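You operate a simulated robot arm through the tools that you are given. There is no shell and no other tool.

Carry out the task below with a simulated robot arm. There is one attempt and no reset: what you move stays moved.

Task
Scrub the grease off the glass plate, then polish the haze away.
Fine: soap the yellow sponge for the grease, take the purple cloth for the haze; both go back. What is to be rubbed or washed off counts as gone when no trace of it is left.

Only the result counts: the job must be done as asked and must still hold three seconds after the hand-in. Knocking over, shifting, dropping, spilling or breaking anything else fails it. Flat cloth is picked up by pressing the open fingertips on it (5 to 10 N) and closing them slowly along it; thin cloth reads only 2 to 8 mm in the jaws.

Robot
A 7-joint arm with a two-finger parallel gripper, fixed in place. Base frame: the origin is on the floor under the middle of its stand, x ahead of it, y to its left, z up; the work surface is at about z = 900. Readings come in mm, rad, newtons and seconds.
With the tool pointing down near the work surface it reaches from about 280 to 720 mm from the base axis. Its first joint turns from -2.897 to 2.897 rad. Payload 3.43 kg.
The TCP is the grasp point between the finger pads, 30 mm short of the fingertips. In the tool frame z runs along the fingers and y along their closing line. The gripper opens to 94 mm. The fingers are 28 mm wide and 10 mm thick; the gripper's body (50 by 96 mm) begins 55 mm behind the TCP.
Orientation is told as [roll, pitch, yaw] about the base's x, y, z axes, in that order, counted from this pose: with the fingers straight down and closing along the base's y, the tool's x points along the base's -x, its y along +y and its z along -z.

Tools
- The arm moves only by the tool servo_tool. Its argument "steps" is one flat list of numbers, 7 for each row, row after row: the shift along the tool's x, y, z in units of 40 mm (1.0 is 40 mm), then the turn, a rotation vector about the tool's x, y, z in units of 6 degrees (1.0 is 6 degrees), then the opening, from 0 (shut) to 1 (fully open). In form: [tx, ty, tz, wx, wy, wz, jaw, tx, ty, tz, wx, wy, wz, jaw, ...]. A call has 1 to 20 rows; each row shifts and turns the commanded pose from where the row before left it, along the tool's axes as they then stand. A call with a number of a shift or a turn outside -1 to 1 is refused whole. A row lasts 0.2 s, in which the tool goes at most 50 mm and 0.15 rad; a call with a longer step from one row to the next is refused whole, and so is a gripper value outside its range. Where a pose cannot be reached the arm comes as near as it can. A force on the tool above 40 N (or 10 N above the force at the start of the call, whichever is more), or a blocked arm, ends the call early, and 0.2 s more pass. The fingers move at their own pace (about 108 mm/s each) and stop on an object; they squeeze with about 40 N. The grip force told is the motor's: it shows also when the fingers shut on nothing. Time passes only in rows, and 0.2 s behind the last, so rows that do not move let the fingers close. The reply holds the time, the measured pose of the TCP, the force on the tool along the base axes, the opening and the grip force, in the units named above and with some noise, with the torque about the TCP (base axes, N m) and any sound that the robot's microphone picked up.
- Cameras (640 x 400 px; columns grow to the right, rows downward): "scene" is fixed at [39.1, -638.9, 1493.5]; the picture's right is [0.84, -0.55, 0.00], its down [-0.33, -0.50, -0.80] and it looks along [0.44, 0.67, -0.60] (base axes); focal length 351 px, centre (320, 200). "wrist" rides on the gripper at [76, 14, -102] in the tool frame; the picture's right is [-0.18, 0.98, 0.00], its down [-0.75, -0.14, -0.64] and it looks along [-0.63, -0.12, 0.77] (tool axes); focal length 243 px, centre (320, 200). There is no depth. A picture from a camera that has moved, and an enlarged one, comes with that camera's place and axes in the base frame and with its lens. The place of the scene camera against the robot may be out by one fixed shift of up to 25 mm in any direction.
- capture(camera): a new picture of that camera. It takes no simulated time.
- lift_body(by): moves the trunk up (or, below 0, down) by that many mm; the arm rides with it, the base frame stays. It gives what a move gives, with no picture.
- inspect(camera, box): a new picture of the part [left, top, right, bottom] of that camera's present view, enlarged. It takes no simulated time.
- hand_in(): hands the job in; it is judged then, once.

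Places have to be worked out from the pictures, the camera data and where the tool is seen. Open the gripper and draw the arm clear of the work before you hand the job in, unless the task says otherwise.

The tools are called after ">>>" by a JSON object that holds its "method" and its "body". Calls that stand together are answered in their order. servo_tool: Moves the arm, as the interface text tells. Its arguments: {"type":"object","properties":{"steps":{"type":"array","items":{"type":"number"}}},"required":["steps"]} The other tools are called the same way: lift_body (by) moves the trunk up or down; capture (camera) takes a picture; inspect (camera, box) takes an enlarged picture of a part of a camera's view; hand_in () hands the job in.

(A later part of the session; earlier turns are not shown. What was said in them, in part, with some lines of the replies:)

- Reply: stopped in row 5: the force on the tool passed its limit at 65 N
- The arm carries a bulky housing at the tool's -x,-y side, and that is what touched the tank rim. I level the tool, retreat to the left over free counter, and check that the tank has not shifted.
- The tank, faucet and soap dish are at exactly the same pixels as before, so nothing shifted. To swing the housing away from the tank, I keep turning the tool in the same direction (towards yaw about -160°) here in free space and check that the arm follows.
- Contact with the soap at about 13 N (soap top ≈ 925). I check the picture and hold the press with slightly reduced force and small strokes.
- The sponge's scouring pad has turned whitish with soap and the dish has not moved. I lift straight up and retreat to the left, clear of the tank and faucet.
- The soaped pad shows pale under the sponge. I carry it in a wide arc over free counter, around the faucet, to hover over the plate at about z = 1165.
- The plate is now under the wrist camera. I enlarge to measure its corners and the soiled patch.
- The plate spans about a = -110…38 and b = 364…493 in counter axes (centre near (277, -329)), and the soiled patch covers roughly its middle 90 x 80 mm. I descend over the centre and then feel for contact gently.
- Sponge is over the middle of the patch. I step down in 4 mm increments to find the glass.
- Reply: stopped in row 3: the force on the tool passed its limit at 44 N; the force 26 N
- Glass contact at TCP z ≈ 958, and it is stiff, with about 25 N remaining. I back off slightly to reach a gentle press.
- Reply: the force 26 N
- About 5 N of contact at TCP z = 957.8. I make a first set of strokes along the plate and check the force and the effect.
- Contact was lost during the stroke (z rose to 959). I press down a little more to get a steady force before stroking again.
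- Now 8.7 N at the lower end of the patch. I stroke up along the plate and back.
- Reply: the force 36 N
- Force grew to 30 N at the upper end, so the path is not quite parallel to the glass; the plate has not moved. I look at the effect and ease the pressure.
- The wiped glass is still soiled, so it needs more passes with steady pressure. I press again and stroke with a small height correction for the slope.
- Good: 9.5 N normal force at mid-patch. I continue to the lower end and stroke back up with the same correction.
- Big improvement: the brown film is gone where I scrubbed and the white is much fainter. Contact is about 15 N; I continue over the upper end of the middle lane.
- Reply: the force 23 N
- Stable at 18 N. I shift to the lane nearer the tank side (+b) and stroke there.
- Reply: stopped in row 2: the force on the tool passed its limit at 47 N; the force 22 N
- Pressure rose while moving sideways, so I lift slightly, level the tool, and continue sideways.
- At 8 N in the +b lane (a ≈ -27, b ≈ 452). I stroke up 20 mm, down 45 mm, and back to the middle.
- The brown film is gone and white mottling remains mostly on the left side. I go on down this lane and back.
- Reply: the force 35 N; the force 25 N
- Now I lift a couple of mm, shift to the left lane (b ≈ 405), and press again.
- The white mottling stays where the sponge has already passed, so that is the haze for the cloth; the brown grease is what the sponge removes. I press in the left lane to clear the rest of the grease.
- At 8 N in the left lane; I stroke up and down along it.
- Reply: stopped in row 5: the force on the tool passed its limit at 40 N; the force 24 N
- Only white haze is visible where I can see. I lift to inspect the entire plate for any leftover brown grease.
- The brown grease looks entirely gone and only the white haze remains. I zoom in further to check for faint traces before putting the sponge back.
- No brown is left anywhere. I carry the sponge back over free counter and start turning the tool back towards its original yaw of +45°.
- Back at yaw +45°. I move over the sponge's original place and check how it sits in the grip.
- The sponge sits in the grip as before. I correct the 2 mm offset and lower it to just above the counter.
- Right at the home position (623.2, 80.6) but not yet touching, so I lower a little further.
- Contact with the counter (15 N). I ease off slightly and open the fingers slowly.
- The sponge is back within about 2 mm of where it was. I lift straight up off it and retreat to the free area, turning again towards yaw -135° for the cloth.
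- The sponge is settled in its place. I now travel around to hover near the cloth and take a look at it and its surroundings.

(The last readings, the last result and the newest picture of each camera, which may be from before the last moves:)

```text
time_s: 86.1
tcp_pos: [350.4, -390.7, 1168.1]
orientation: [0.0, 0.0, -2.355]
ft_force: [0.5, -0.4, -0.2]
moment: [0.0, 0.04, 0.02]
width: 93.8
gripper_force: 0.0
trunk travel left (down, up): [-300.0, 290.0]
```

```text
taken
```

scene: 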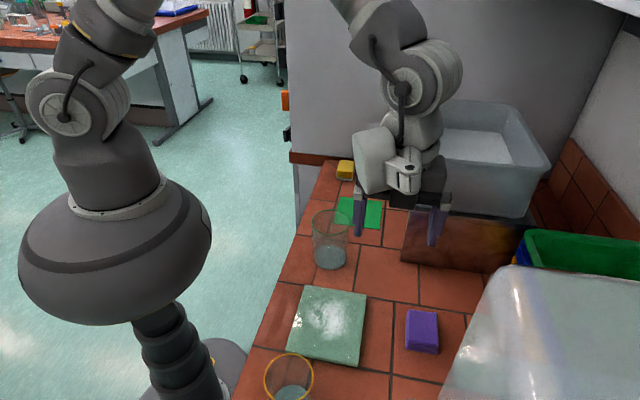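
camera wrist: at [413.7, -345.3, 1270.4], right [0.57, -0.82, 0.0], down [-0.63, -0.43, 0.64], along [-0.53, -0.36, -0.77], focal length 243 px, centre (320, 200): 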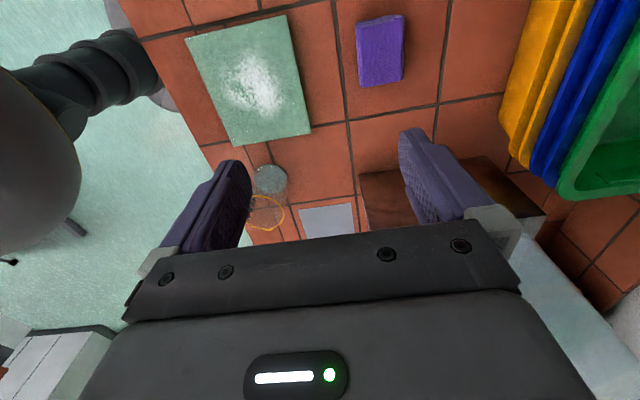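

The cloth, trays and a block are visible. I enlarge the cloth and the neighbouring trays to measure them.

>>> {"method": "inspect", "body": {"camera": "wrist", "box": [320, 0, 448, 100]}}

>>> {"method": "inspect", "body": {"camera": "wrist", "box": [340, 0, 640, 240]}}

>>> {"method": "inspect", "body": {"camera": "scene", "box": [380, 280, 480, 380]}}

```text
4.00 times, centred on (384, 50) of wrist
camera zoom: at [413.7, -345.3, 1270.4], right [0.57, -0.82, 0.0], down [-0.63, -0.43, 0.64], along [-0.53, -0.36, -0.77], focal length 970 px, centre (64, 800)
```

zoom: 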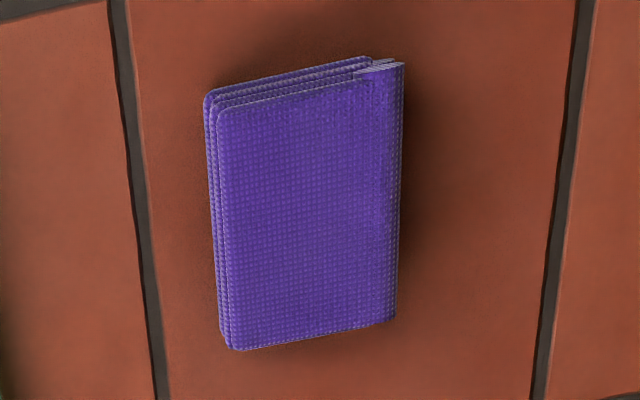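

```text
1.67 times, centred on (490, 120) of wrist
camera zoom: at [413.7, -345.3, 1270.4], right [0.57, -0.82, 0.0], down [-0.63, -0.43, 0.64], along [-0.53, -0.36, -0.77], focal length 404 px, centre (37, 333)
```

zoom: 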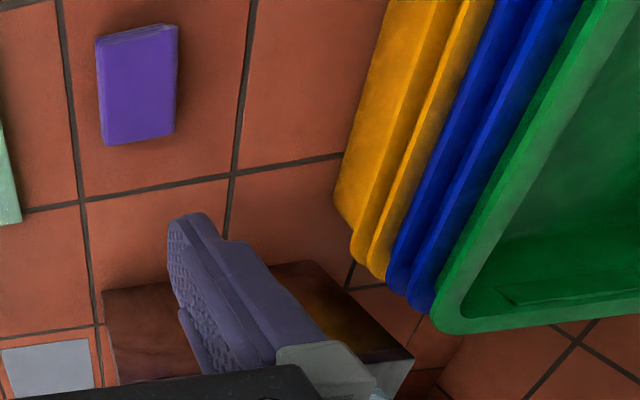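

```text
4.00 times, centred on (430, 330) of scene
camera zoom: at [39.1, -638.9, 1493.5], right [0.84, -0.55, 0.0], down [-0.33, -0.5, -0.8], along [0.44, 0.67, -0.6], focal length 1406 px, centre (-120, -320)
```

zoom: 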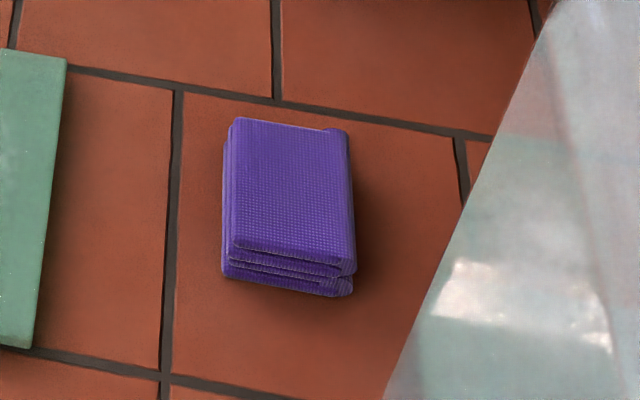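

The cloth is a folded stack about 67 x 55 mm, aligned with the counter, centred near (411, -439), and the trays are at least 60 mm beyond it. I move over it, come down to z ≈ 1050 and check.

>>> {"method": "servo_tool", "body": {"steps": [0.11, 0.96, 0, 0, 0, 0, 1, 0.11, 0.96, 0, 0, 0, 0, 1, 0, 0, 0.75, 0, 0, 0, 1, 0, 0, 0.75, 0, 0, 0, 1, 0, 0, 0.75, 0, 0, 0, 1, 0, 0, 0.75, 0, 0, 0, 1, 0, 0, 0, 0, 0, 0, 1, 0, 0, 0, 0, 0, 0, 1]}}

>>> {"method": "capture", "body": {"camera": "wrist"}}

>>> {"method": "capture", "body": {"camera": "scene"}}

```text
time_s: 87.9
tcp_pos: [409.8, -440.3, 1048.9]
orientation: [-0.001, -0.001, -2.355]
ft_force: [-0.1, 0.8, -0.8]
moment: [0.02, 0.01, 0.0]
width: 94.0
gripper_force: 0.1
trunk travel left (down, up): [-300.0, 290.0]
```

```text
taken
camera wrist: at [473.2, -395.6, 1151.6], right [0.57, -0.82, 0.0], down [-0.63, -0.43, 0.64], along [-0.53, -0.36, -0.77], focal length 243 px, centre (320, 200)
```

wrist: 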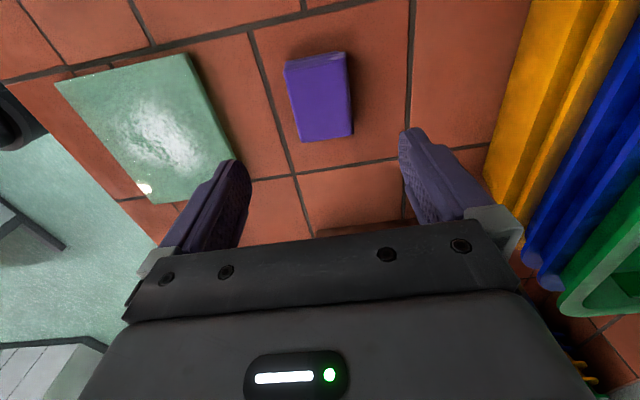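

```text
taken
```

scene: 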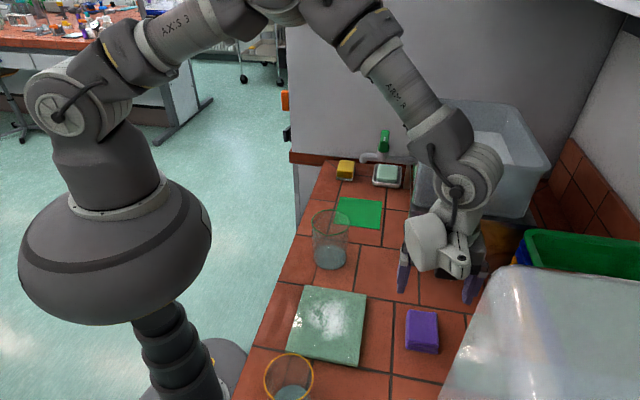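

The cloth lies centred between the fingers (a ≈ -20, b ≈ 602) and the trays are well clear. I descend to grasp height.

>>> {"method": "servo_tool", "body": {"steps": [0.04, 0.02, 0.9, 0, 0, 0, 1, 0, 0, 0.9, 0, 0, 0, 1, 0, 0, 0.8, 0, 0, 0, 1, 0, 0, 0.1, 0, 0, 0, 1, 0, 0, 0, 0, 0, 0, 1]}}

>>> {"method": "capture", "body": {"camera": "wrist"}}

>>> {"method": "inspect", "body": {"camera": "scene", "box": [360, 240, 488, 380]}}

```text
time_s: 89.1
tcp_pos: [410.9, -437.1, 940.3]
orientation: [0.0, -0.002, -2.354]
ft_force: [0.0, 0.3, 0.9]
moment: [0.02, -0.04, -0.01]
width: 93.8
gripper_force: 0.0
trunk travel left (down, up): [-300.0, 290.0]
```

```text
taken
camera wrist: at [474.7, -393.2, 1042.6], right [0.57, -0.82, 0.0], down [-0.63, -0.43, 0.64], along [-0.53, -0.36, -0.77], focal length 243 px, centre (320, 200)
```

wrist: 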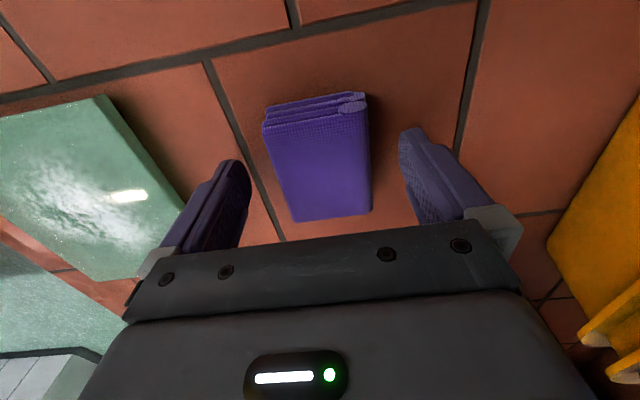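

```text
2.86 times, centred on (424, 310) of scene
camera zoom: at [39.1, -638.9, 1493.5], right [0.84, -0.55, 0.0], down [-0.33, -0.5, -0.8], along [0.44, 0.67, -0.6], focal length 1004 px, centre (23, -114)
```

zoom: 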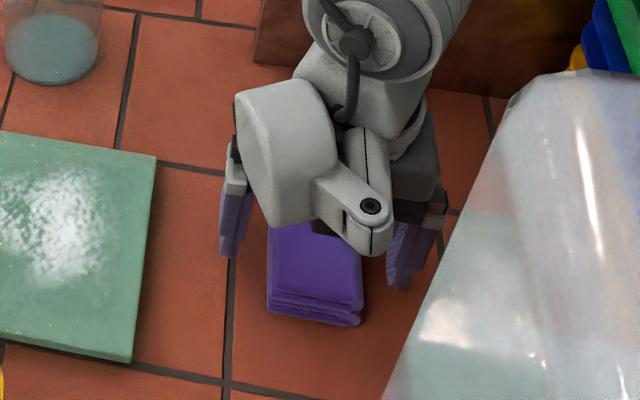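

The cloth lies well between the pads. I close the fingers slowly on its sides.

>>> {"method": "servo_tool", "body": {"steps": [0, 0, 0, 0, 0, 0, 0.75, 0, 0, 0, 0, 0, 0, 0.62, 0, 0, 0, 0, 0, 0, 0.5, 0, 0, 0, 0, 0, 0, 0.3, 0, 0, 0, 0, 0, 0, 0, 0, 0, 0, 0, 0, 0, 0]}}

>>> {"method": "capture", "body": {"camera": "wrist"}}

>>> {"method": "inspect", "body": {"camera": "scene", "box": [360, 240, 488, 380]}}

```text
time_s: 90.5
tcp_pos: [410.6, -437.7, 940.1]
orientation: [-0.001, -0.003, -2.354]
ft_force: [0.1, -0.5, 0.3]
moment: [0.01, 0.01, 0.03]
width: 52.5
gripper_force: 39.6
trunk travel left (down, up): [-300.0, 290.0]
```

```text
taken
camera wrist: at [474.7, -393.2, 1042.7], right [0.57, -0.82, 0.0], down [-0.63, -0.43, 0.64], along [-0.53, -0.36, -0.77], focal length 243 px, centre (320, 200)
```

wrist: 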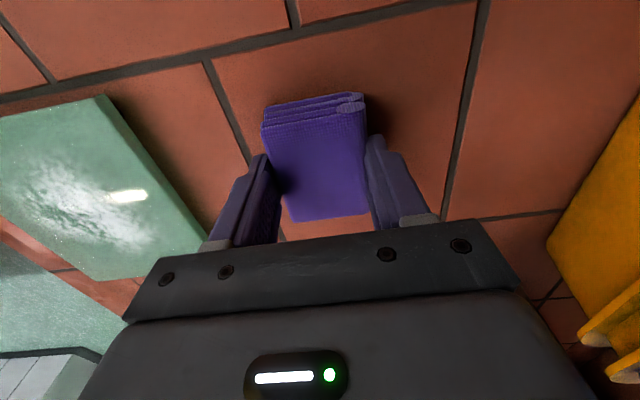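

```text
2.86 times, centred on (424, 310) of scene
camera zoom: at [39.1, -638.9, 1493.5], right [0.84, -0.55, 0.0], down [-0.33, -0.5, -0.8], along [0.44, 0.67, -0.6], focal length 1004 px, centre (23, -114)
```

zoom: 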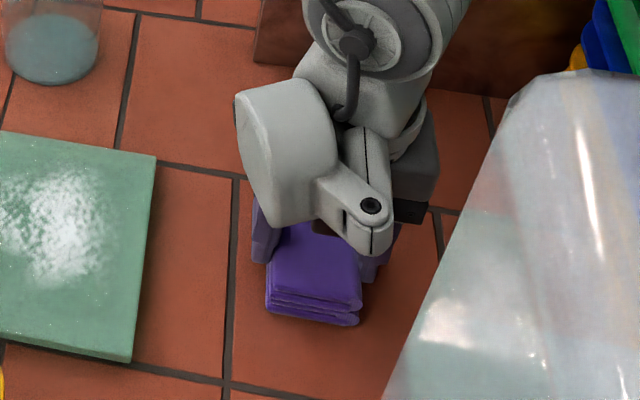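

The cloth is gripped (52.5 mm, 40 N); home TCP is (410.6, -437.7, 940.1). I lift it and carry it over to the plate.

>>> {"method": "servo_tool", "body": {"steps": [0, 0, -0.4, 0, 0, 0, 0, 0, 0, -0.9, 0, 0, 0, 0, 0, 0, -0.9, 0, 0, 0, 0, -0.05, -0.85, 0, 0, 0, 0, 0, -0.05, -0.85, 0, 0, 0, 0, 0, -0.05, -0.85, 0, 0, 0, 0, 0, -0.05, -0.85, 0, 0, 0, 0, 0, -0.05, -0.85, 0, 0, 0, 0, 0, 0, 0, 0, 0, 0, 0, 0, 0, 0, 0, 0, 0, 0, 0]}}

>>> {"method": "capture", "body": {"camera": "wrist"}}

>>> {"method": "capture", "body": {"camera": "scene"}}

```text
time_s: 92.7
tcp_pos: [285.2, -325.4, 1027.6]
orientation: [-0.002, -0.003, -2.355]
ft_force: [1.2, 0.0, -0.5]
moment: [0.02, 0.01, 0.01]
width: 52.8
gripper_force: 40.0
trunk travel left (down, up): [-300.0, 290.0]
```

```text
taken
camera wrist: at [347.6, -281.2, 1131.5], right [0.57, -0.82, 0.0], down [-0.63, -0.43, 0.64], along [-0.53, -0.36, -0.77], focal length 243 px, centre (320, 200)
```

wrist: 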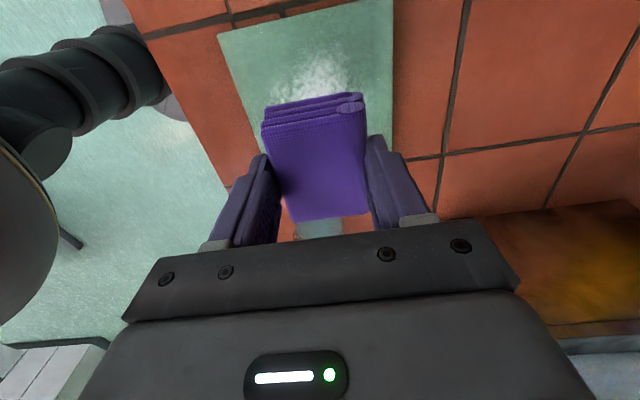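

```text
taken
```

scene: 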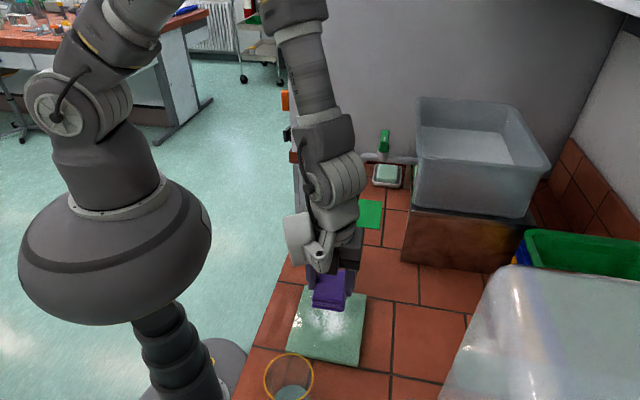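

Above the plate centre. I lower to just above the glass.

>>> {"method": "servo_tool", "body": {"steps": [0, 0, 0.6, 0, 0, 0, 0, 0, 0, 0.6, 0, 0, 0, 0, 0, 0, 0.3, 0, 0, 0, 0, 0, 0, 0.1, 0, 0, 0, 0, 0, 0, 0, 0, 0, 0, 0]}}

```text
time_s: 93.9
tcp_pos: [283.5, -326.0, 964.3]
orientation: [-0.002, -0.002, -2.354]
ft_force: [-0.3, 0.5, -0.4]
moment: [0.04, 0.02, 0.04]
width: 52.5
gripper_force: 40.3
trunk travel left (down, up): [-300.0, 290.0]
```

>>> {"method": "servo_tool", "body": {"steps": [0, 0, 0.05, 0, 0, 0, 0, 0, 0, 0.05, 0, 0, 0, 0, 0, 0, 0.03, 0, 0, 0, 0, 0, 0, 0, 0, 0, 0, 0]}}

```text
time_s: 94.9
tcp_pos: [283.9, -324.1, 958.6]
orientation: [-0.001, -0.002, -2.356]
ft_force: [0.0, -0.2, -0.3]
moment: [-0.01, 0.0, -0.04]
width: 52.9
gripper_force: 40.2
trunk travel left (down, up): [-300.0, 290.0]
```

>>> {"method": "servo_tool", "body": {"steps": [0, 0, 0.03, 0, 0, 0, 0, 0, 0, 0.02, 0, 0, 0, 0, 0, 0, 0, 0, 0, 0, 0]}}

```text
time_s: 95.7
tcp_pos: [283.6, -324.1, 957.0]
orientation: [-0.001, -0.002, -2.355]
ft_force: [0.5, -0.3, 0.1]
moment: [0.0, 0.03, -0.02]
width: 52.6
gripper_force: 39.7
trunk travel left (down, up): [-300.0, 290.0]
```

>>> {"method": "servo_tool", "body": {"steps": [0, 0, 0.025, 0, 0, 0, 0, 0, 0, 0, 0, 0, 0, 0]}}

```text
time_s: 96.3
tcp_pos: [284.5, -324.4, 956.0]
orientation: [0.0, -0.001, -2.354]
ft_force: [-0.5, -1.0, 3.7]
moment: [-0.02, 0.06, 0.0]
width: 52.4
gripper_force: 40.3
trunk travel left (down, up): [-300.0, 290.0]
```

Contact at 3.7 N. I press a touch more and start polishing strokes in the middle lane.

>>> {"method": "servo_tool", "body": {"steps": [0, 0, 0.01, 0, 0, 0, 0, 0.25, 0, 0, 0, 0, 0, 0, 0.25, 0, 0, 0, 0, 0, 0, 0, 0, 0, 0, 0, 0, 0]}}

```text
time_s: 97.3
tcp_pos: [297.1, -311.2, 955.5]
orientation: [-0.002, 0.0, -2.354]
ft_force: [-0.5, -2.7, 9.5]
moment: [-0.08, 0.08, -0.02]
width: 52.6
gripper_force: 39.6
trunk travel left (down, up): [-300.0, 290.0]
```

>>> {"method": "servo_tool", "body": {"steps": [0.1, 0, 0, 0, 0, 0, 0, -0.25, 0, 0, 0, 0, 0, 0, -0.25, 0, 0, 0, 0, 0, 0, -0.25, 0, 0, 0, 0, 0, 0, -0.25, 0, 0, 0, 0, 0, 0, 0, 0, 0, 0, 0, 0, 0]}}

>>> {"method": "inspect", "body": {"camera": "scene", "box": [290, 280, 374, 370]}}

>>> {"method": "inspect", "body": {"camera": "wrist", "box": [200, 0, 440, 150]}}

```text
time_s: 98.7
tcp_pos: [271.6, -335.9, 956.0]
orientation: [-0.001, -0.002, -2.354]
ft_force: [0.9, -0.1, -1.3]
moment: [0.01, 0.02, 0.0]
width: 52.9
gripper_force: 40.0
trunk travel left (down, up): [-300.0, 290.0]
```

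```text
4.44 times, centred on (332, 325) of scene
camera zoom: at [39.1, -638.9, 1493.5], right [0.84, -0.55, 0.0], down [-0.33, -0.5, -0.8], along [0.44, 0.67, -0.6], focal length 1562 px, centre (267, -356)
```

zoom: 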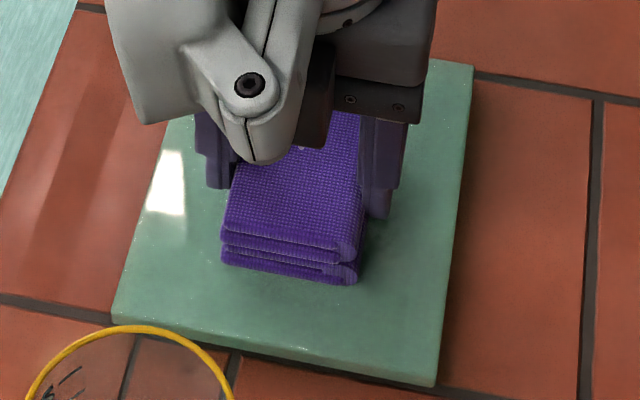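

```text
2.67 times, centred on (320, 75) of wrist
camera zoom: at [335.5, -291.6, 1058.9], right [0.57, -0.82, 0.0], down [-0.63, -0.43, 0.64], along [-0.53, -0.36, -0.77], focal length 647 px, centre (320, 533)
```

zoom: 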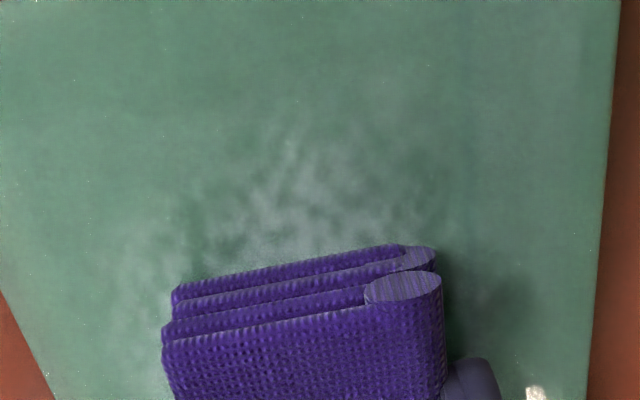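

The haze is fading quickly under the cloth. I press again at the lower end and stroke on.

>>> {"method": "servo_tool", "body": {"steps": [0, 0, 0.02, 0, 0, 0, 0, 0, 0, 0, 0, 0, 0, 0]}}

```text
time_s: 99.3
tcp_pos: [272.2, -335.8, 955.7]
orientation: [0.001, -0.002, -2.355]
ft_force: [0.6, -0.9, 12.9]
moment: [0.09, 0.03, -0.03]
width: 52.7
gripper_force: 40.2
trunk travel left (down, up): [-300.0, 290.0]
```

>>> {"method": "servo_tool", "body": {"steps": [-0.25, 0, 0, 0, 0, 0, 0, 0.25, 0, 0, 0, 0, 0, 0, 0.25, 0, -0.003, 0, 0, 0, 0, 0.25, 0, -0.003, 0, 0, 0, 0, 0, 0, 0, 0, 0, 0, 0]}}

```text
time_s: 100.5
tcp_pos: [285.1, -321.7, 955.2]
orientation: [-0.001, 0.0, -2.353]
ft_force: [-5.1, -5.1, 15.1]
moment: [-0.19, 0.19, -0.01]
width: 52.9
gripper_force: 39.9
trunk travel left (down, up): [-300.0, 290.0]
```

Steady at 15 N. I slide sideways to the left lane and stroke there.

>>> {"method": "servo_tool", "body": {"steps": [0, -0.2, 0, 0, 0, 0, 0, 0, -0.2, 0, 0, 0, 0, 0, 0, -0.25, 0, 0, 0, 0, 0, 0, 0, 0, 0, 0, 0, 0]}}

```text
time_s: 101.5
tcp_pos: [269.7, -302.2, 956.3]
orientation: [-0.001, -0.001, -2.355]
ft_force: [7.3, -5.5, 22.8]
moment: [-0.23, -0.27, -0.03]
width: 52.7
gripper_force: 39.9
trunk travel left (down, up): [-300.0, 290.0]
```

>>> {"method": "servo_tool", "body": {"steps": [0.25, 0, -0.008, 0, 0, 0, 0, 0.25, 0, -0.002, 0, 0, 0, 0, -0.25, 0, 0, 0, 0, 0, 0, -0.25, 0, 0, 0, 0, 0, 0, 0, 0, 0, 0, 0, 0, 0]}}

```text
time_s: 102.7
tcp_pos: [267.4, -302.7, 954.9]
orientation: [0.0, -0.001, -2.353]
ft_force: [2.2, 3.8, 9.6]
moment: [0.16, -0.14, 0.02]
width: 52.6
gripper_force: 39.5
trunk travel left (down, up): [-300.0, 290.0]
```

>>> {"method": "servo_tool", "body": {"steps": [-0.25, 0, 0.002, 0, 0, 0, 0, -0.25, 0, 0.002, 0, 0, 0, 0, -0.25, 0, 0.002, 0, 0, 0, 0, 0, 0, 0, 0, 0, 0, 0]}}

>>> {"method": "inspect", "body": {"camera": "scene", "box": [290, 280, 374, 370]}}

>>> {"method": "inspect", "body": {"camera": "wrist", "box": [200, 0, 440, 150]}}

```text
time_s: 103.7
tcp_pos: [246.6, -325.5, 956.4]
orientation: [-0.001, -0.002, -2.355]
ft_force: [-1.1, -0.5, 1.5]
moment: [0.0, -0.02, -0.03]
width: 52.6
gripper_force: 40.6
trunk travel left (down, up): [-300.0, 290.0]
```

```text
4.44 times, centred on (332, 325) of scene
camera zoom: at [39.1, -638.9, 1493.5], right [0.84, -0.55, 0.0], down [-0.33, -0.5, -0.8], along [0.44, 0.67, -0.6], focal length 1562 px, centre (267, -356)
```

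zoom: 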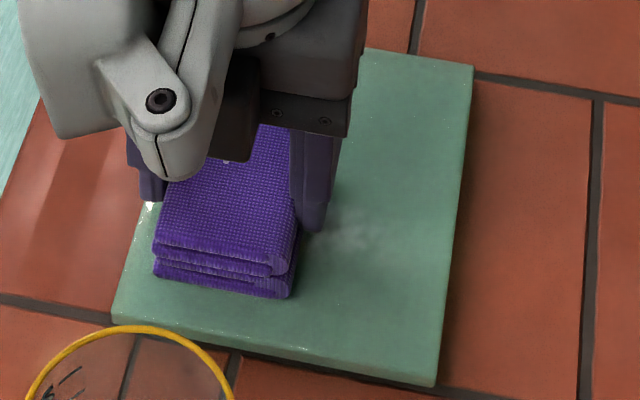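

```text
2.67 times, centred on (320, 75) of wrist
camera zoom: at [310.0, -281.4, 1058.3], right [0.57, -0.82, 0.0], down [-0.63, -0.43, 0.64], along [-0.53, -0.36, -0.77], focal length 647 px, centre (320, 533)
```

zoom: 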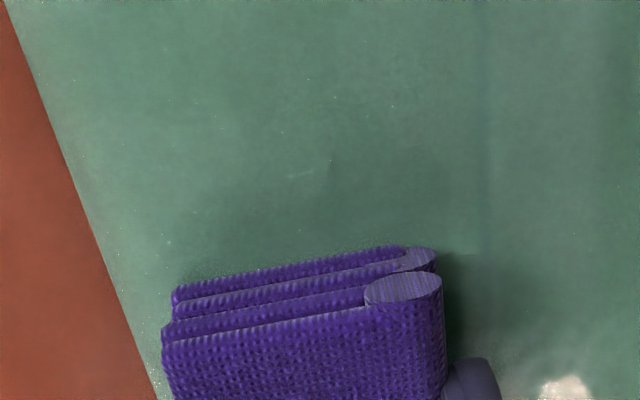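

The upper area is already clear; a faint patch remains around the middle-right. I press again and finish the lower end of this lane.

>>> {"method": "servo_tool", "body": {"steps": [0, 0, 0.015, 0, 0, 0, 0, 0.25, 0, 0, 0, 0, 0, 0, 0, 0, 0, 0, 0, 0, 0]}}

```text
time_s: 104.5
tcp_pos: [253.5, -317.3, 956.8]
orientation: [0.001, -0.003, -2.355]
ft_force: [-0.6, -1.9, 8.0]
moment: [-0.08, 0.05, 0.02]
width: 52.4
gripper_force: 39.8
trunk travel left (down, up): [-300.0, 290.0]
```

>>> {"method": "servo_tool", "body": {"steps": [-0.15, 0.15, 0.003, 0, 0, 0, 0, 0, 0.25, 0, 0, 0, 0, 0, 0, 0.25, 0, 0, 0, 0, 0, 0, 0, 0, 0, 0, 0, 0]}}

```text
time_s: 105.5
tcp_pos: [265.9, -339.2, 956.0]
orientation: [0.001, -0.001, -2.355]
ft_force: [-8.3, 9.3, 28.0]
moment: [0.39, 0.33, -0.04]
width: 52.5
gripper_force: 40.2
trunk travel left (down, up): [-300.0, 290.0]
```

>>> {"method": "servo_tool", "body": {"steps": [0, 0.2, -0.015, 0, 0, 0, 0, 0, 0.25, -0.004, 0, 0, 0, 0, 0, 0.25, -0.004, 0, 0, 0, 0, 0, 0, 0, 0, 0, 0, 0]}}

```text
time_s: 106.5
tcp_pos: [286.9, -358.5, 955.1]
orientation: [0.001, -0.001, -2.356]
ft_force: [-1.9, 1.4, 6.4]
moment: [0.02, 0.05, 0.03]
width: 52.8
gripper_force: 40.1
trunk travel left (down, up): [-300.0, 290.0]
```

Now in the right lane (b ≈ 456) with 6 N. I press a bit more and stroke up along it.

>>> {"method": "servo_tool", "body": {"steps": [0.25, 0, 0.008, 0, 0, 0, 0, 0.25, 0, 0, 0, 0, 0, 0, 0, 0, 0, 0, 0, 0, 0]}}

```text
time_s: 107.3
tcp_pos: [300.7, -346.2, 955.2]
orientation: [0.001, -0.001, -2.354]
ft_force: [-0.7, -3.2, 9.4]
moment: [-0.09, 0.06, 0.01]
width: 52.7
gripper_force: 40.3
trunk travel left (down, up): [-300.0, 290.0]
```

>>> {"method": "servo_tool", "body": {"steps": [0.25, 0, 0.004, 0, 0, 0, 0, 0.25, 0, 0, 0, 0, 0, 0, 0.15, 0, 0, 0, 0, 0, 0, -0.25, 0, 0, 0, 0, 0, 0, -0.25, 0, 0, 0, 0, 0, 0, 0, 0, 0, 0, 0, 0, 0]}}

>>> {"method": "inspect", "body": {"camera": "scene", "box": [290, 280, 374, 370]}}

>>> {"method": "inspect", "body": {"camera": "wrist", "box": [200, 0, 440, 150]}}

```text
time_s: 108.7
tcp_pos: [306.3, -341.2, 954.6]
orientation: [-0.001, -0.001, -2.353]
ft_force: [2.6, 3.3, 16.1]
moment: [0.13, -0.16, -0.03]
width: 52.6
gripper_force: 39.6
trunk travel left (down, up): [-300.0, 290.0]
```

```text
4.44 times, centred on (332, 325) of scene
camera zoom: at [39.1, -638.9, 1493.5], right [0.84, -0.55, 0.0], down [-0.33, -0.5, -0.8], along [0.44, 0.67, -0.6], focal length 1562 px, centre (267, -356)
```

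zoom: 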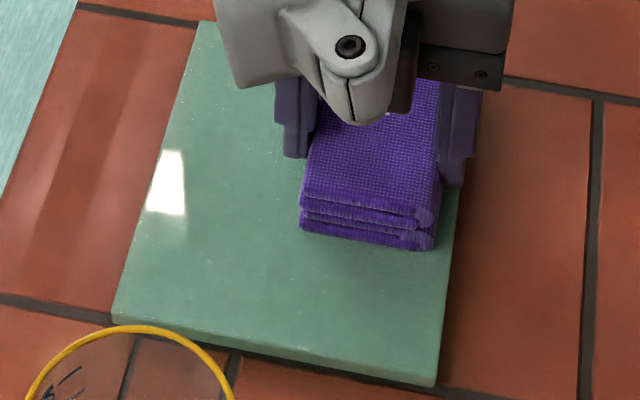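

```text
2.67 times, centred on (320, 75) of wrist
camera zoom: at [370.5, -296.0, 1057.8], right [0.57, -0.82, 0.0], down [-0.63, -0.43, 0.64], along [-0.53, -0.36, -0.77], focal length 647 px, centre (320, 533)
```

zoom: 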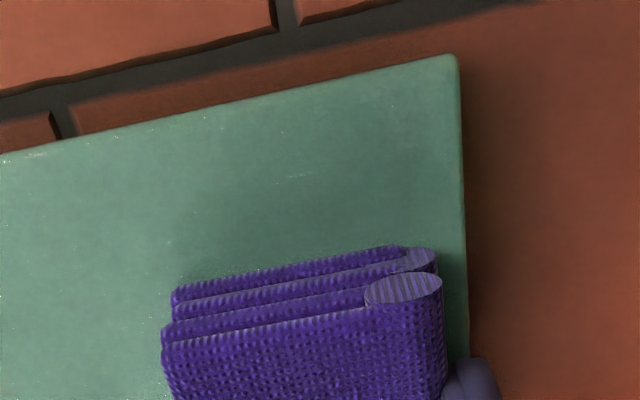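

The glass looks clear now. To be sure no trace remains, I make another sweep over all the lanes.

>>> {"method": "servo_tool", "body": {"steps": [-0.25, 0, 0, 0, 0, 0, 0, -0.25, 0, 0, 0, 0, 0, 0, -0.25, 0, 0, 0, 0, 0, 0, 0, 0, 0, 0, 0, 0, 0]}}

```text
time_s: 109.7
tcp_pos: [285.7, -363.1, 955.1]
orientation: [0.0, -0.001, -2.354]
ft_force: [-0.4, 1.0, 3.2]
moment: [0.02, -0.03, 0.02]
width: 52.8
gripper_force: 39.9
trunk travel left (down, up): [-300.0, 290.0]
```

>>> {"method": "servo_tool", "body": {"steps": [0, -0.2, 0.012, 0, 0, 0, 0, 0, -0.2, 0.004, 0, 0, 0, 0, 0, -0.2, 0.002, 0, 0, 0, 0, 0, 0, 0, 0, 0, 0, 0]}}

```text
time_s: 110.7
tcp_pos: [267.7, -345.3, 955.2]
orientation: [0.003, -0.003, -2.355]
ft_force: [3.9, -3.8, 14.6]
moment: [-0.11, -0.08, 0.06]
width: 52.6
gripper_force: 39.9
trunk travel left (down, up): [-300.0, 290.0]
```

>>> {"method": "servo_tool", "body": {"steps": [0.25, 0, -0.002, 0, 0, 0, 0, 0.25, 0, -0.002, 0, 0, 0, 0, 0.25, 0, -0.002, 0, 0, 0, 0, 0.25, 0, -0.002, 0, 0, 0, 0, 0.25, 0, -0.002, 0, 0, 0, 0, 0, 0, 0, 0, 0, 0, 0]}}

```text
time_s: 112.1
tcp_pos: [303.1, -310.1, 954.5]
orientation: [0.002, -0.001, -2.355]
ft_force: [-2.9, -2.3, 10.9]
moment: [-0.08, 0.12, -0.01]
width: 52.4
gripper_force: 40.2
trunk travel left (down, up): [-300.0, 290.0]
```

Steady at 11 N. Now across to the left lane at the top end and down along it.

>>> {"method": "servo_tool", "body": {"steps": [0, -0.25, 0, 0, 0, 0, 0, 0, -0.25, 0, 0, 0, 0, 0, 0, -0.25, 0, 0, 0, 0, 0, -0.2, 0, 0, 0, 0, 0, 0, 0, 0, 0, 0, 0, 0, 0]}}

```text
time_s: 113.3
tcp_pos: [276.6, -294.3, 955.4]
orientation: [-0.002, -0.001, -2.355]
ft_force: [1.0, 2.6, 7.3]
moment: [0.11, -0.09, 0.03]
width: 52.6
gripper_force: 40.0
trunk travel left (down, up): [-300.0, 290.0]
```

>>> {"method": "servo_tool", "body": {"steps": [-0.25, 0, 0.005, 0, 0, 0, 0, -0.25, 0, 0.003, 0, 0, 0, 0, -0.25, 0, 0.003, 0, 0, 0, 0, -0.25, 0, 0.003, 0, 0, 0, 0, 0, 0, 0, 0, 0, 0, 0]}}

```text
time_s: 114.5
tcp_pos: [248.2, -322.3, 954.9]
orientation: [0.002, -0.003, -2.355]
ft_force: [7.1, 5.8, 26.4]
moment: [0.29, -0.18, 0.0]
width: 52.5
gripper_force: 40.3
trunk travel left (down, up): [-300.0, 290.0]
```

>>> {"method": "servo_tool", "body": {"steps": [0, 0.25, -0.014, 0, 0, 0, 0, 0, 0.25, -0.002, 0, 0, 0, 0, 0, 0.2, -0.002, 0, 0, 0, 0, 0.25, 0, 0, 0, 0, 0, 0, 0.25, 0, 0, 0, 0, 0, 0, 0, 0, 0, 0, 0, 0, 0]}}

```text
time_s: 115.9
tcp_pos: [281.3, -328.4, 955.6]
orientation: [0.0, -0.002, -2.356]
ft_force: [0.8, 0.0, -0.9]
moment: [0.0, 0.02, 0.02]
width: 52.7
gripper_force: 39.6
trunk travel left (down, up): [-300.0, 290.0]
```

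Second sweep done. I lift the cloth and move it aside to inspect the whole plate.

>>> {"method": "servo_tool", "body": {"steps": [0, 0, -0.5, 0, 0, 0, 0, 0, 0, -1, 0, 0, 0, 0, 0, 0, -1, 0, 0, 0, 0, 0, 0, -1, 0, 0, 0, 0, 0, 0, -1, 0, 0, 0, 0, -0.5, 0, -0.5, 0, 0, 0, 0, 0, 0, 0, 0, 0, 0, 0]}}

>>> {"method": "inspect", "body": {"camera": "scene", "box": [280, 280, 384, 380]}}

>>> {"method": "inspect", "body": {"camera": "wrist", "box": [220, 0, 440, 130]}}

>>> {"method": "inspect", "body": {"camera": "scene", "box": [306, 288, 362, 346]}}

```text
time_s: 117.5
tcp_pos: [268.3, -343.7, 1158.5]
orientation: [0.001, -0.001, -2.355]
ft_force: [-0.3, 0.5, -0.6]
moment: [-0.02, -0.01, 0.01]
width: 52.5
gripper_force: 40.4
trunk travel left (down, up): [-300.0, 290.0]
```

```text
4.00 times, centred on (332, 330) of scene
camera zoom: at [39.1, -638.9, 1493.5], right [0.84, -0.55, 0.0], down [-0.33, -0.5, -0.8], along [0.44, 0.67, -0.6], focal length 1406 px, centre (272, -320)
```

zoom: 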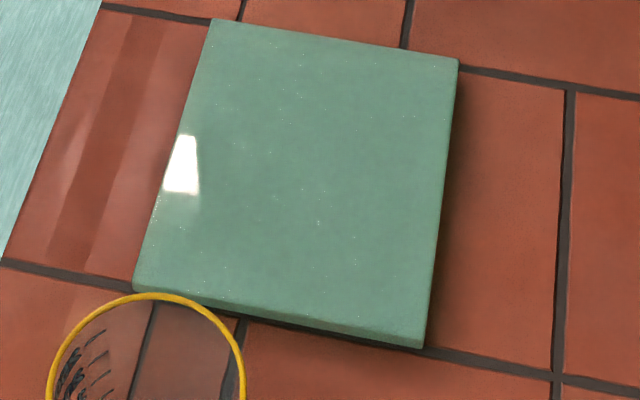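

```text
2.91 times, centred on (330, 65) of wrist
camera zoom: at [331.1, -299.2, 1260.4], right [0.57, -0.82, 0.0], down [-0.63, -0.43, 0.64], along [-0.53, -0.36, -0.77], focal length 706 px, centre (291, 593)
```

zoom: 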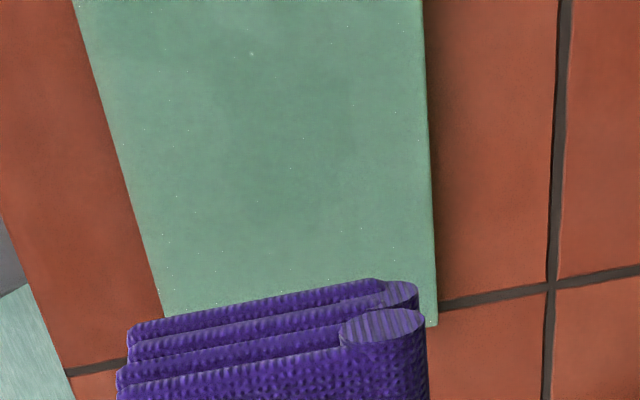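

```text
6.90 times, centred on (334, 317) of scene
camera zoom: at [39.1, -638.9, 1493.5], right [0.84, -0.55, 0.0], down [-0.33, -0.5, -0.8], along [0.44, 0.67, -0.6], focal length 2424 px, centre (223, -607)
```

zoom: 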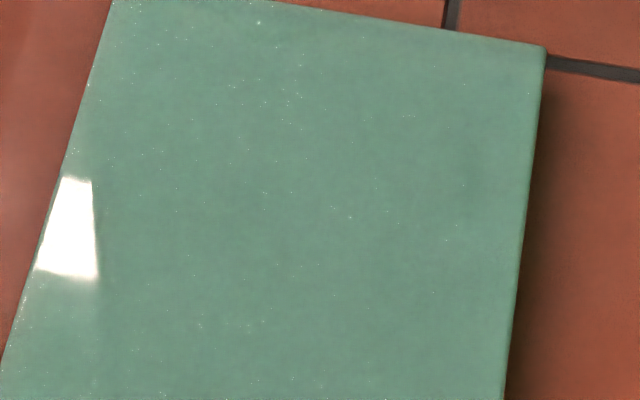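

The plate is perfectly clear and unmoved. I carry the cloth back over its original place.

>>> {"method": "servo_tool", "body": {"steps": [0.17, 0.84, 0, 0, 0, 0, 0, 0.17, 0.84, 0, 0, 0, 0, 0, 0.17, 0.84, 0, 0, 0, 0, 0, 0.17, 0.84, 0, 0, 0, 0, 0, 0.17, 0.84, 0, 0, 0, 0, 0, 0, 0, 0, 0, 0, 0, 0, 0, 0, 0.9, 0, 0, 0, 0, 0, 0, 0.9, 0, 0, 0, 0, 0, 0, 0.9, 0, 0, 0, 0, 0, 0, 0.9, 0, 0, 0, 0, 0, 0, 0.8, 0, 0, 0, 0, 0, 0, 0.5, 0, 0, 0, 0, 0, 0, 0, 0, 0, 0, 0, 0, 0, 0, 0, 0, 0, 0]}}

>>> {"method": "inspect", "body": {"camera": "scene", "box": [360, 240, 488, 380]}}

```text
time_s: 120.5
tcp_pos: [411.5, -435.7, 959.8]
orientation: [0.0, -0.002, -2.353]
ft_force: [-0.6, 0.5, -0.3]
moment: [-0.01, -0.03, -0.03]
width: 52.7
gripper_force: 39.9
trunk travel left (down, up): [-300.0, 290.0]
```

```text
2.86 times, centred on (424, 310) of scene
camera zoom: at [39.1, -638.9, 1493.5], right [0.84, -0.55, 0.0], down [-0.33, -0.5, -0.8], along [0.44, 0.67, -0.6], focal length 1004 px, centre (23, -114)
```

zoom: 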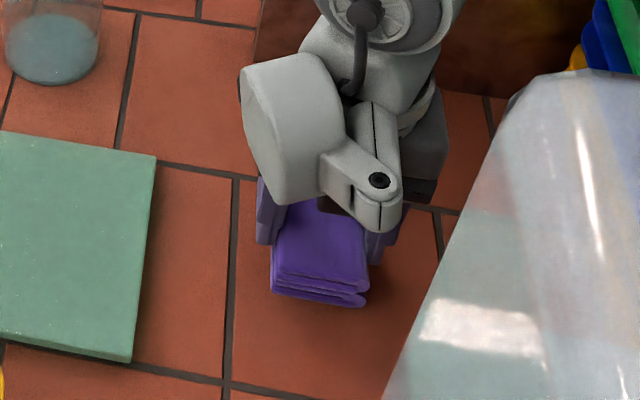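

>>> {"method": "servo_tool", "body": {"steps": [-0.04, 0.03, 0.2, 0, 0, 0, 0, 0, 0, 0.15, 0, 0, 0, 0, 0, 0, 0, 0, 0, 0, 0, 0, 0, 0, 0, 0, 0, 0]}}

```text
time_s: 121.5
tcp_pos: [411.1, -440.7, 946.1]
orientation: [0.0, 0.0, -2.354]
ft_force: [-0.1, -0.1, 0.1]
moment: [0.02, -0.03, 0.01]
width: 52.8
gripper_force: 39.9
trunk travel left (down, up): [-300.0, 290.0]
```

>>> {"method": "servo_tool", "body": {"steps": [0, 0, 0.07, 0, 0, 0, 0, 0, 0, 0.03, 0, 0, 0, 0, 0, 0, 0, 0, 0, 0, 0]}}

```text
time_s: 122.3
tcp_pos: [411.3, -439.3, 941.3]
orientation: [0.001, -0.002, -2.355]
ft_force: [-0.3, -0.3, -0.5]
moment: [-0.02, -0.01, -0.03]
width: 52.7
gripper_force: 40.2
trunk travel left (down, up): [-300.0, 290.0]
```

>>> {"method": "servo_tool", "body": {"steps": [0.01, -0.01, 0.03, 0, 0, 0, 0, 0, 0, 0, 0, 0, 0, 0]}}

```text
time_s: 122.9
tcp_pos: [410.9, -438.9, 940.2]
orientation: [0.0, -0.001, -2.353]
ft_force: [0.4, 0.1, -1.0]
moment: [0.01, 0.0, -0.01]
width: 52.7
gripper_force: 39.9
trunk travel left (down, up): [-300.0, 290.0]
```

>>> {"method": "servo_tool", "body": {"steps": [0, 0, 0.025, 0, 0, 0, 0, 0, 0, 0, 0, 0, 0, 0]}}

```text
time_s: 123.5
tcp_pos: [411.1, -438.6, 939.4]
orientation: [0.0, -0.002, -2.353]
ft_force: [-0.1, 0.1, 1.1]
moment: [0.01, -0.01, -0.03]
width: 52.6
gripper_force: 40.0
trunk travel left (down, up): [-300.0, 290.0]
```

>>> {"method": "servo_tool", "body": {"steps": [0, 0, 0.015, 0, 0, 0, 0, 0, 0, 0, 0, 0, 0, 0]}}

```text
time_s: 124.1
tcp_pos: [411.2, -439.3, 938.9]
orientation: [-0.001, -0.002, -2.356]
ft_force: [0.8, -0.7, 2.4]
moment: [-0.04, 0.04, -0.03]
width: 52.8
gripper_force: 40.0
trunk travel left (down, up): [-300.0, 290.0]
```

The cloth is touching down at its original place (2.4 N). I open the fingers gradually.

>>> {"method": "servo_tool", "body": {"steps": [0, 0, 0, 0, 0, 0, 0.65, 0, 0, 0, 0, 0, 0, 0.8, 0, 0, 0, 0, 0, 0, 1, 0, 0, 0, 0, 0, 0, 1]}}

>>> {"method": "capture", "body": {"camera": "wrist"}}

>>> {"method": "inspect", "body": {"camera": "scene", "box": [360, 240, 488, 380]}}

```text
time_s: 125.1
tcp_pos: [410.2, -439.2, 939.4]
orientation: [-0.001, -0.002, -2.355]
ft_force: [-0.3, 0.4, 0.3]
moment: [0.05, 0.01, -0.01]
width: 93.8
gripper_force: 0.1
trunk travel left (down, up): [-300.0, 290.0]
```

```text
taken
camera wrist: at [474.1, -394.7, 1041.3], right [0.57, -0.82, 0.0], down [-0.63, -0.43, 0.64], along [-0.53, -0.36, -0.77], focal length 243 px, centre (320, 200)
```

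wrist: 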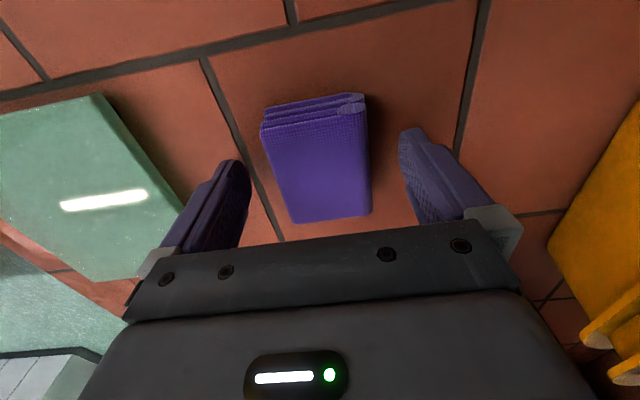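

```text
2.86 times, centred on (424, 310) of scene
camera zoom: at [39.1, -638.9, 1493.5], right [0.84, -0.55, 0.0], down [-0.33, -0.5, -0.8], along [0.44, 0.67, -0.6], focal length 1004 px, centre (23, -114)
```

zoom: 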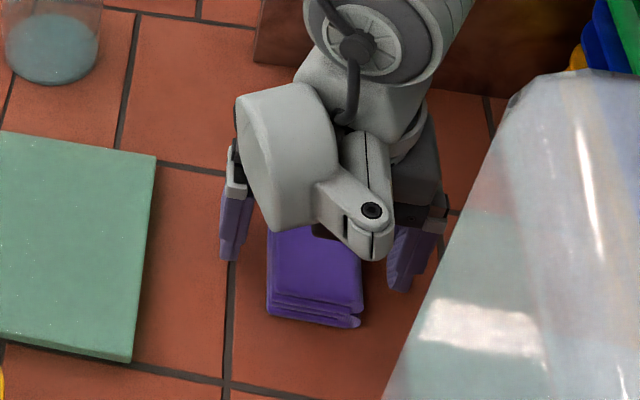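

The cloth is back exactly where it was. I lift straight up and draw the arm away from the work to the free area.

>>> {"method": "servo_tool", "body": {"steps": [0, 0, -0.4, 0, 0, 0, 1, 0, 0, -1, 0, 0, 0, 1, 0, 0, -1, 0, 0, 0, 1, 0, 0, -1, 0, 0, 0, 1, 0, 0, -1, 0, 0, 0, 1, 0, 0, -1, 0, 0, 0, 1, 0, 0, -0.5, 0, 0, 0, 1, 0.4, -0.82, 0, 0, 0, 0, 1, 0.4, -0.82, 0, 0, 0, 0, 1, 0.4, -0.82, 0, 0, 0, 0, 1, 0.4, -0.82, 0, 0, 0, 0, 1, 0.2, -0.9, 0, 0, 0, 0, 1, 0.2, -0.9, 0, 0, 0, 0, 1, 0, 0, 0, 0, 0, 0, 1]}}

>>> {"method": "servo_tool", "body": {"steps": [0.895, -0.39, 0, 0, 0, 0, 1, 0.895, -0.39, 0, 0, 0, 0, 1, 0.895, -0.39, 0, 0, 0, 0, 1, 0.895, -0.39, 0, 0, 0, 0, 1, 0.895, -0.39, 0, 0, 0, 0, 1, 0, 0, 0, 0, 0, 0, 1, 0, 0, 0, 0, 0, 0, 1]}}

>>> {"method": "capture", "body": {"camera": "scene"}}

>>> {"method": "inspect", "body": {"camera": "scene", "box": [240, 260, 480, 400]}}

>>> {"method": "inspect", "body": {"camera": "scene", "box": [280, 120, 480, 245]}}

```text
time_s: 128.1
tcp_pos: [323.7, -238.9, 1174.8]
orientation: [-0.001, 0.0, -2.354]
ft_force: [-0.5, -0.9, -0.7]
moment: [-0.02, 0.02, -0.01]
width: 94.0
gripper_force: 0.0
trunk travel left (down, up): [-300.0, 290.0]
```

```text
time_s: 129.7
tcp_pos: [392.6, -55.5, 1172.7]
orientation: [-0.001, -0.001, -2.356]
ft_force: [0.8, 0.1, 0.0]
moment: [0.0, -0.02, -0.01]
width: 94.0
gripper_force: 0.0
trunk travel left (down, up): [-300.0, 290.0]
```

```text
taken
```

scene: 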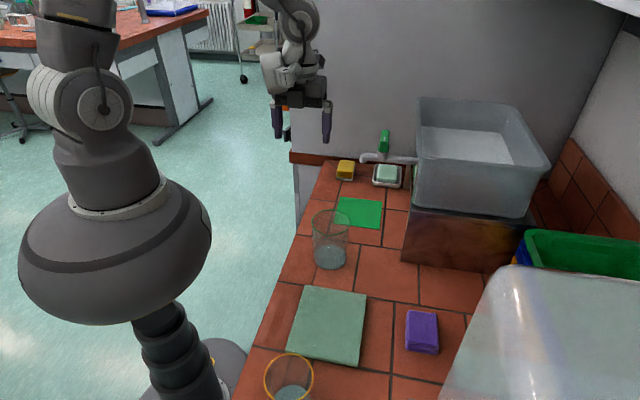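

```text
2.67 times, centred on (360, 330) of scene
camera zoom: at [39.1, -638.9, 1493.5], right [0.84, -0.55, 0.0], down [-0.33, -0.5, -0.8], along [0.44, 0.67, -0.6], focal length 937 px, centre (213, -147)
```

zoom: 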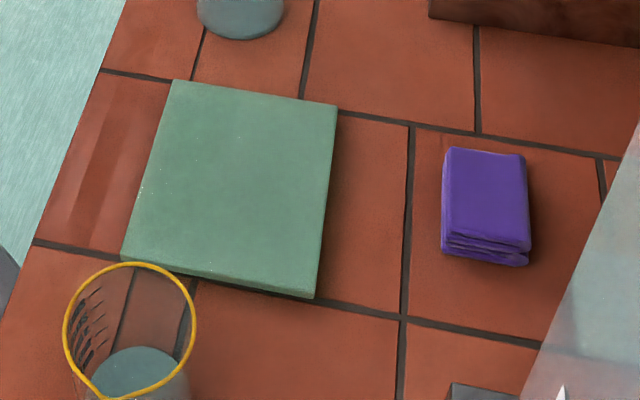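

```text
3.20 times, centred on (380, 182) of scene
camera zoom: at [39.1, -638.9, 1493.5], right [0.84, -0.55, 0.0], down [-0.33, -0.5, -0.8], along [0.44, 0.67, -0.6], focal length 1125 px, centre (128, 256)
```

zoom: 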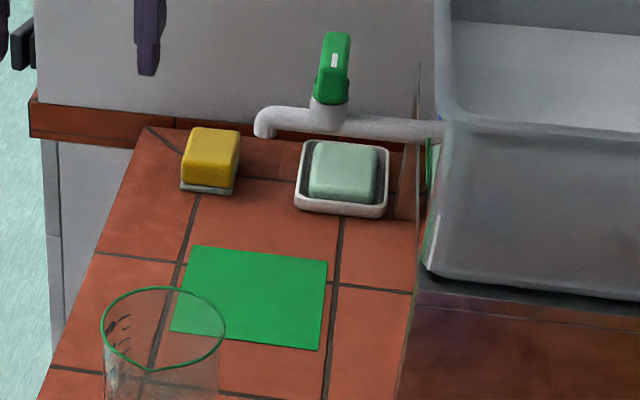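

Everything is in its place. One last magnified look at the plate for any remaining trace, now without the arm's shadow, from both cameras.

>>> {"method": "inspect", "body": {"camera": "scene", "box": [292, 284, 372, 334]}}

>>> {"method": "inspect", "body": {"camera": "scene", "box": [284, 322, 364, 372]}}

>>> {"method": "capture", "body": {"camera": "wrist"}}

```text
8.00 times, centred on (332, 309) of scene
camera zoom: at [39.1, -638.9, 1493.5], right [0.84, -0.55, 0.0], down [-0.33, -0.5, -0.8], along [0.44, 0.67, -0.6], focal length 2812 px, centre (224, -672)
```

zoom: 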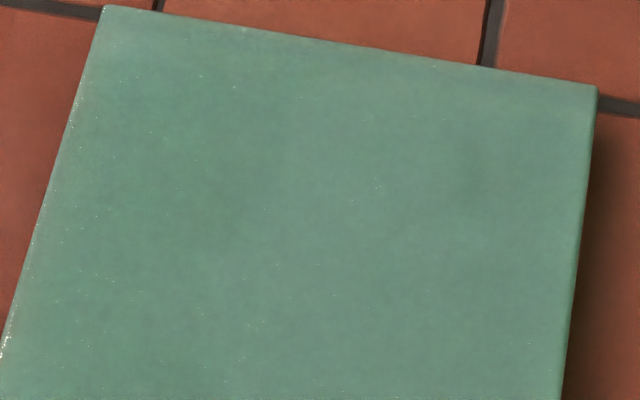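

```text
8.00 times, centred on (324, 347) of scene
camera zoom: at [39.1, -638.9, 1493.5], right [0.84, -0.55, 0.0], down [-0.33, -0.5, -0.8], along [0.44, 0.67, -0.6], focal length 2812 px, centre (288, -976)
```

zoom: 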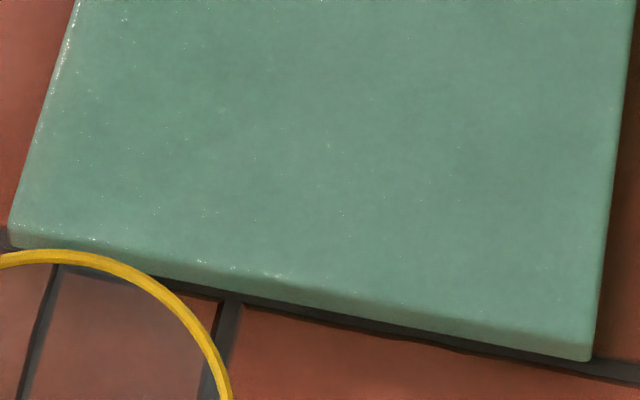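

```text
taken
camera wrist: at [456.3, -10.8, 1275.2], right [0.57, -0.82, 0.0], down [-0.63, -0.43, 0.64], along [-0.53, -0.36, -0.77], focal length 243 px, centre (320, 200)
```

wrist: 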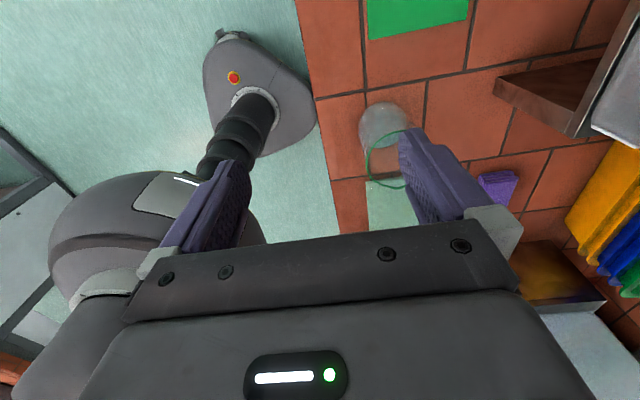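

The plate looks clean; I take one more close look from directly above with the empty gripper to rule out a faint leftover film.

>>> {"method": "servo_tool", "body": {"steps": [-0.885, 0.338, 0, 0, 0, 0, 1, -0.885, 0.338, 0, 0, 0, 0, 1, -0.885, 0.338, 0, 0, 0, 0, 1, -0.885, 0.338, 0, 0, 0, 0, 1, -0.885, 0.338, 0, 0, 0, 0, 1, -0.885, 0.338, 0, 0, 0, 0, 1, -0.885, 0.338, 0, 0, 0, 0, 1, -0.885, 0.338, 0, 0, 0, 0, 1, 0, 0, 0, 0, 0, 0, 1]}}

>>> {"method": "inspect", "body": {"camera": "wrist", "box": [230, 0, 420, 140]}}

>>> {"method": "inspect", "body": {"camera": "scene", "box": [270, 280, 398, 380]}}

```text
time_s: 131.7
tcp_pos: [270.8, -335.1, 1175.2]
orientation: [-0.001, -0.001, -2.355]
ft_force: [-0.1, -0.2, 1.1]
moment: [-0.01, 0.0, 0.03]
width: 93.8
gripper_force: 0.2
trunk travel left (down, up): [-300.0, 290.0]
```

```text
2.86 times, centred on (325, 70) of wrist
camera zoom: at [333.6, -290.7, 1277.4], right [0.57, -0.82, 0.0], down [-0.63, -0.43, 0.64], along [-0.53, -0.36, -0.77], focal length 693 px, centre (306, 571)
```

zoom: 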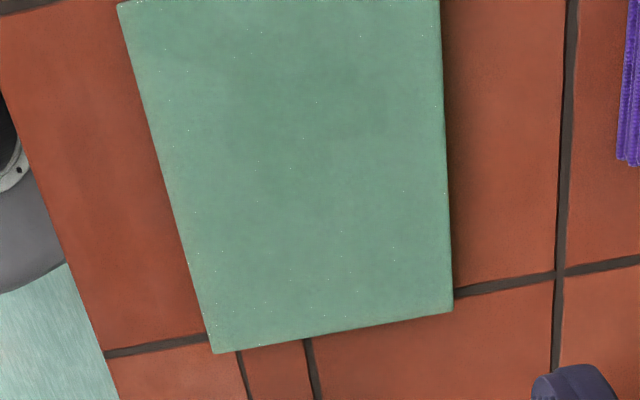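

```text
4.00 times, centred on (334, 330) of scene
camera zoom: at [39.1, -638.9, 1493.5], right [0.84, -0.55, 0.0], down [-0.33, -0.5, -0.8], along [0.44, 0.67, -0.6], focal length 1406 px, centre (264, -320)
```

zoom: 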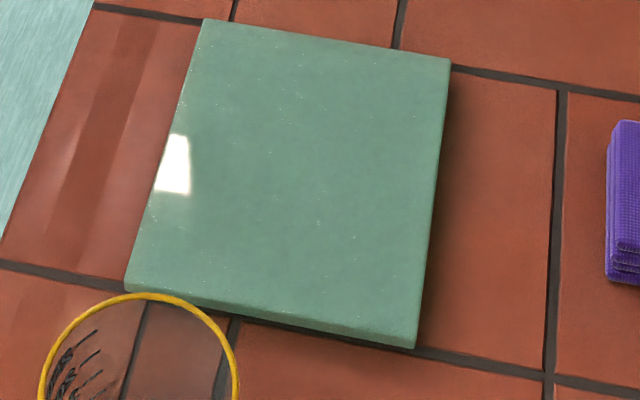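

The plate is uniformly clean, with no trace of grease or haze. I draw the arm clear again with the gripper open before handing in.

>>> {"method": "servo_tool", "body": {"steps": [0.885, -0.338, 0, 0, 0, 0, 1, 0.885, -0.338, 0, 0, 0, 0, 1, 0.885, -0.338, 0, 0, 0, 0, 1, 0.885, -0.338, 0, 0, 0, 0, 1, 0.885, -0.338, 0, 0, 0, 0, 1, 0.885, -0.338, 0, 0, 0, 0, 1, 0.885, -0.338, 0, 0, 0, 0, 1, 0.885, -0.338, 0, 0, 0, 0, 1, 0, 0, -0.8, 0, 0, 0, 1, 0, 0, 0, 0, 0, 0, 1, 0, 0, 0, 0, 0, 0, 1]}}

>>> {"method": "capture", "body": {"camera": "scene"}}

```text
time_s: 134.1
tcp_pos: [393.5, -56.5, 1205.3]
orientation: [0.001, -0.001, -2.354]
ft_force: [-0.8, 0.1, -0.5]
moment: [-0.03, -0.01, 0.01]
width: 93.9
gripper_force: 0.0
trunk travel left (down, up): [-300.0, 290.0]
```

```text
taken
```

scene: 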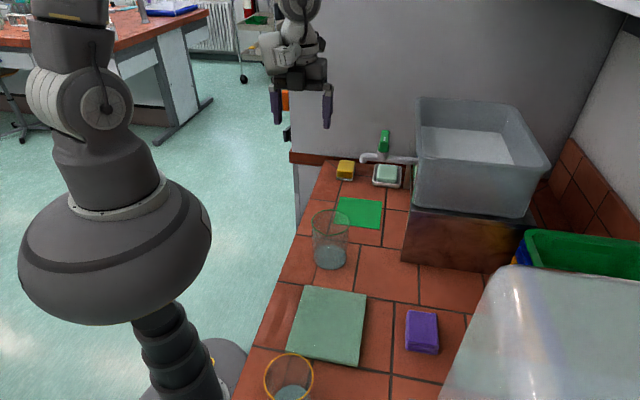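

The plate is clean, the sponge and cloth are back in place, nothing else has moved, and the arm is clear with the gripper open. I hand the job in.

>>> {"method": "hand_in", "body": {}}

```text
The job is handed in.
```

The glass plate is clean: I scrubbed the grease off with the soaped yellow sponge, then polished the haze away with the purple cloth. In the last close-up views from both cameras, no trace of either was left.

- **Sponge and cloth:** both are back where they started, within about 2 mm as far as the pictures show.
- **Contact with the tank:** on the first approach to the soap, the arm's wrist housing touched the tank's rim and the force peaked at 65 N. I backed off and went in from another angle. The tank, tap and soap dish were at the same pixels before and after, so it doesn't appear to have shifted.
- **Hand-in:** I handed in with the gripper open and the arm clear of the work. I got only a confirmation back, no result.
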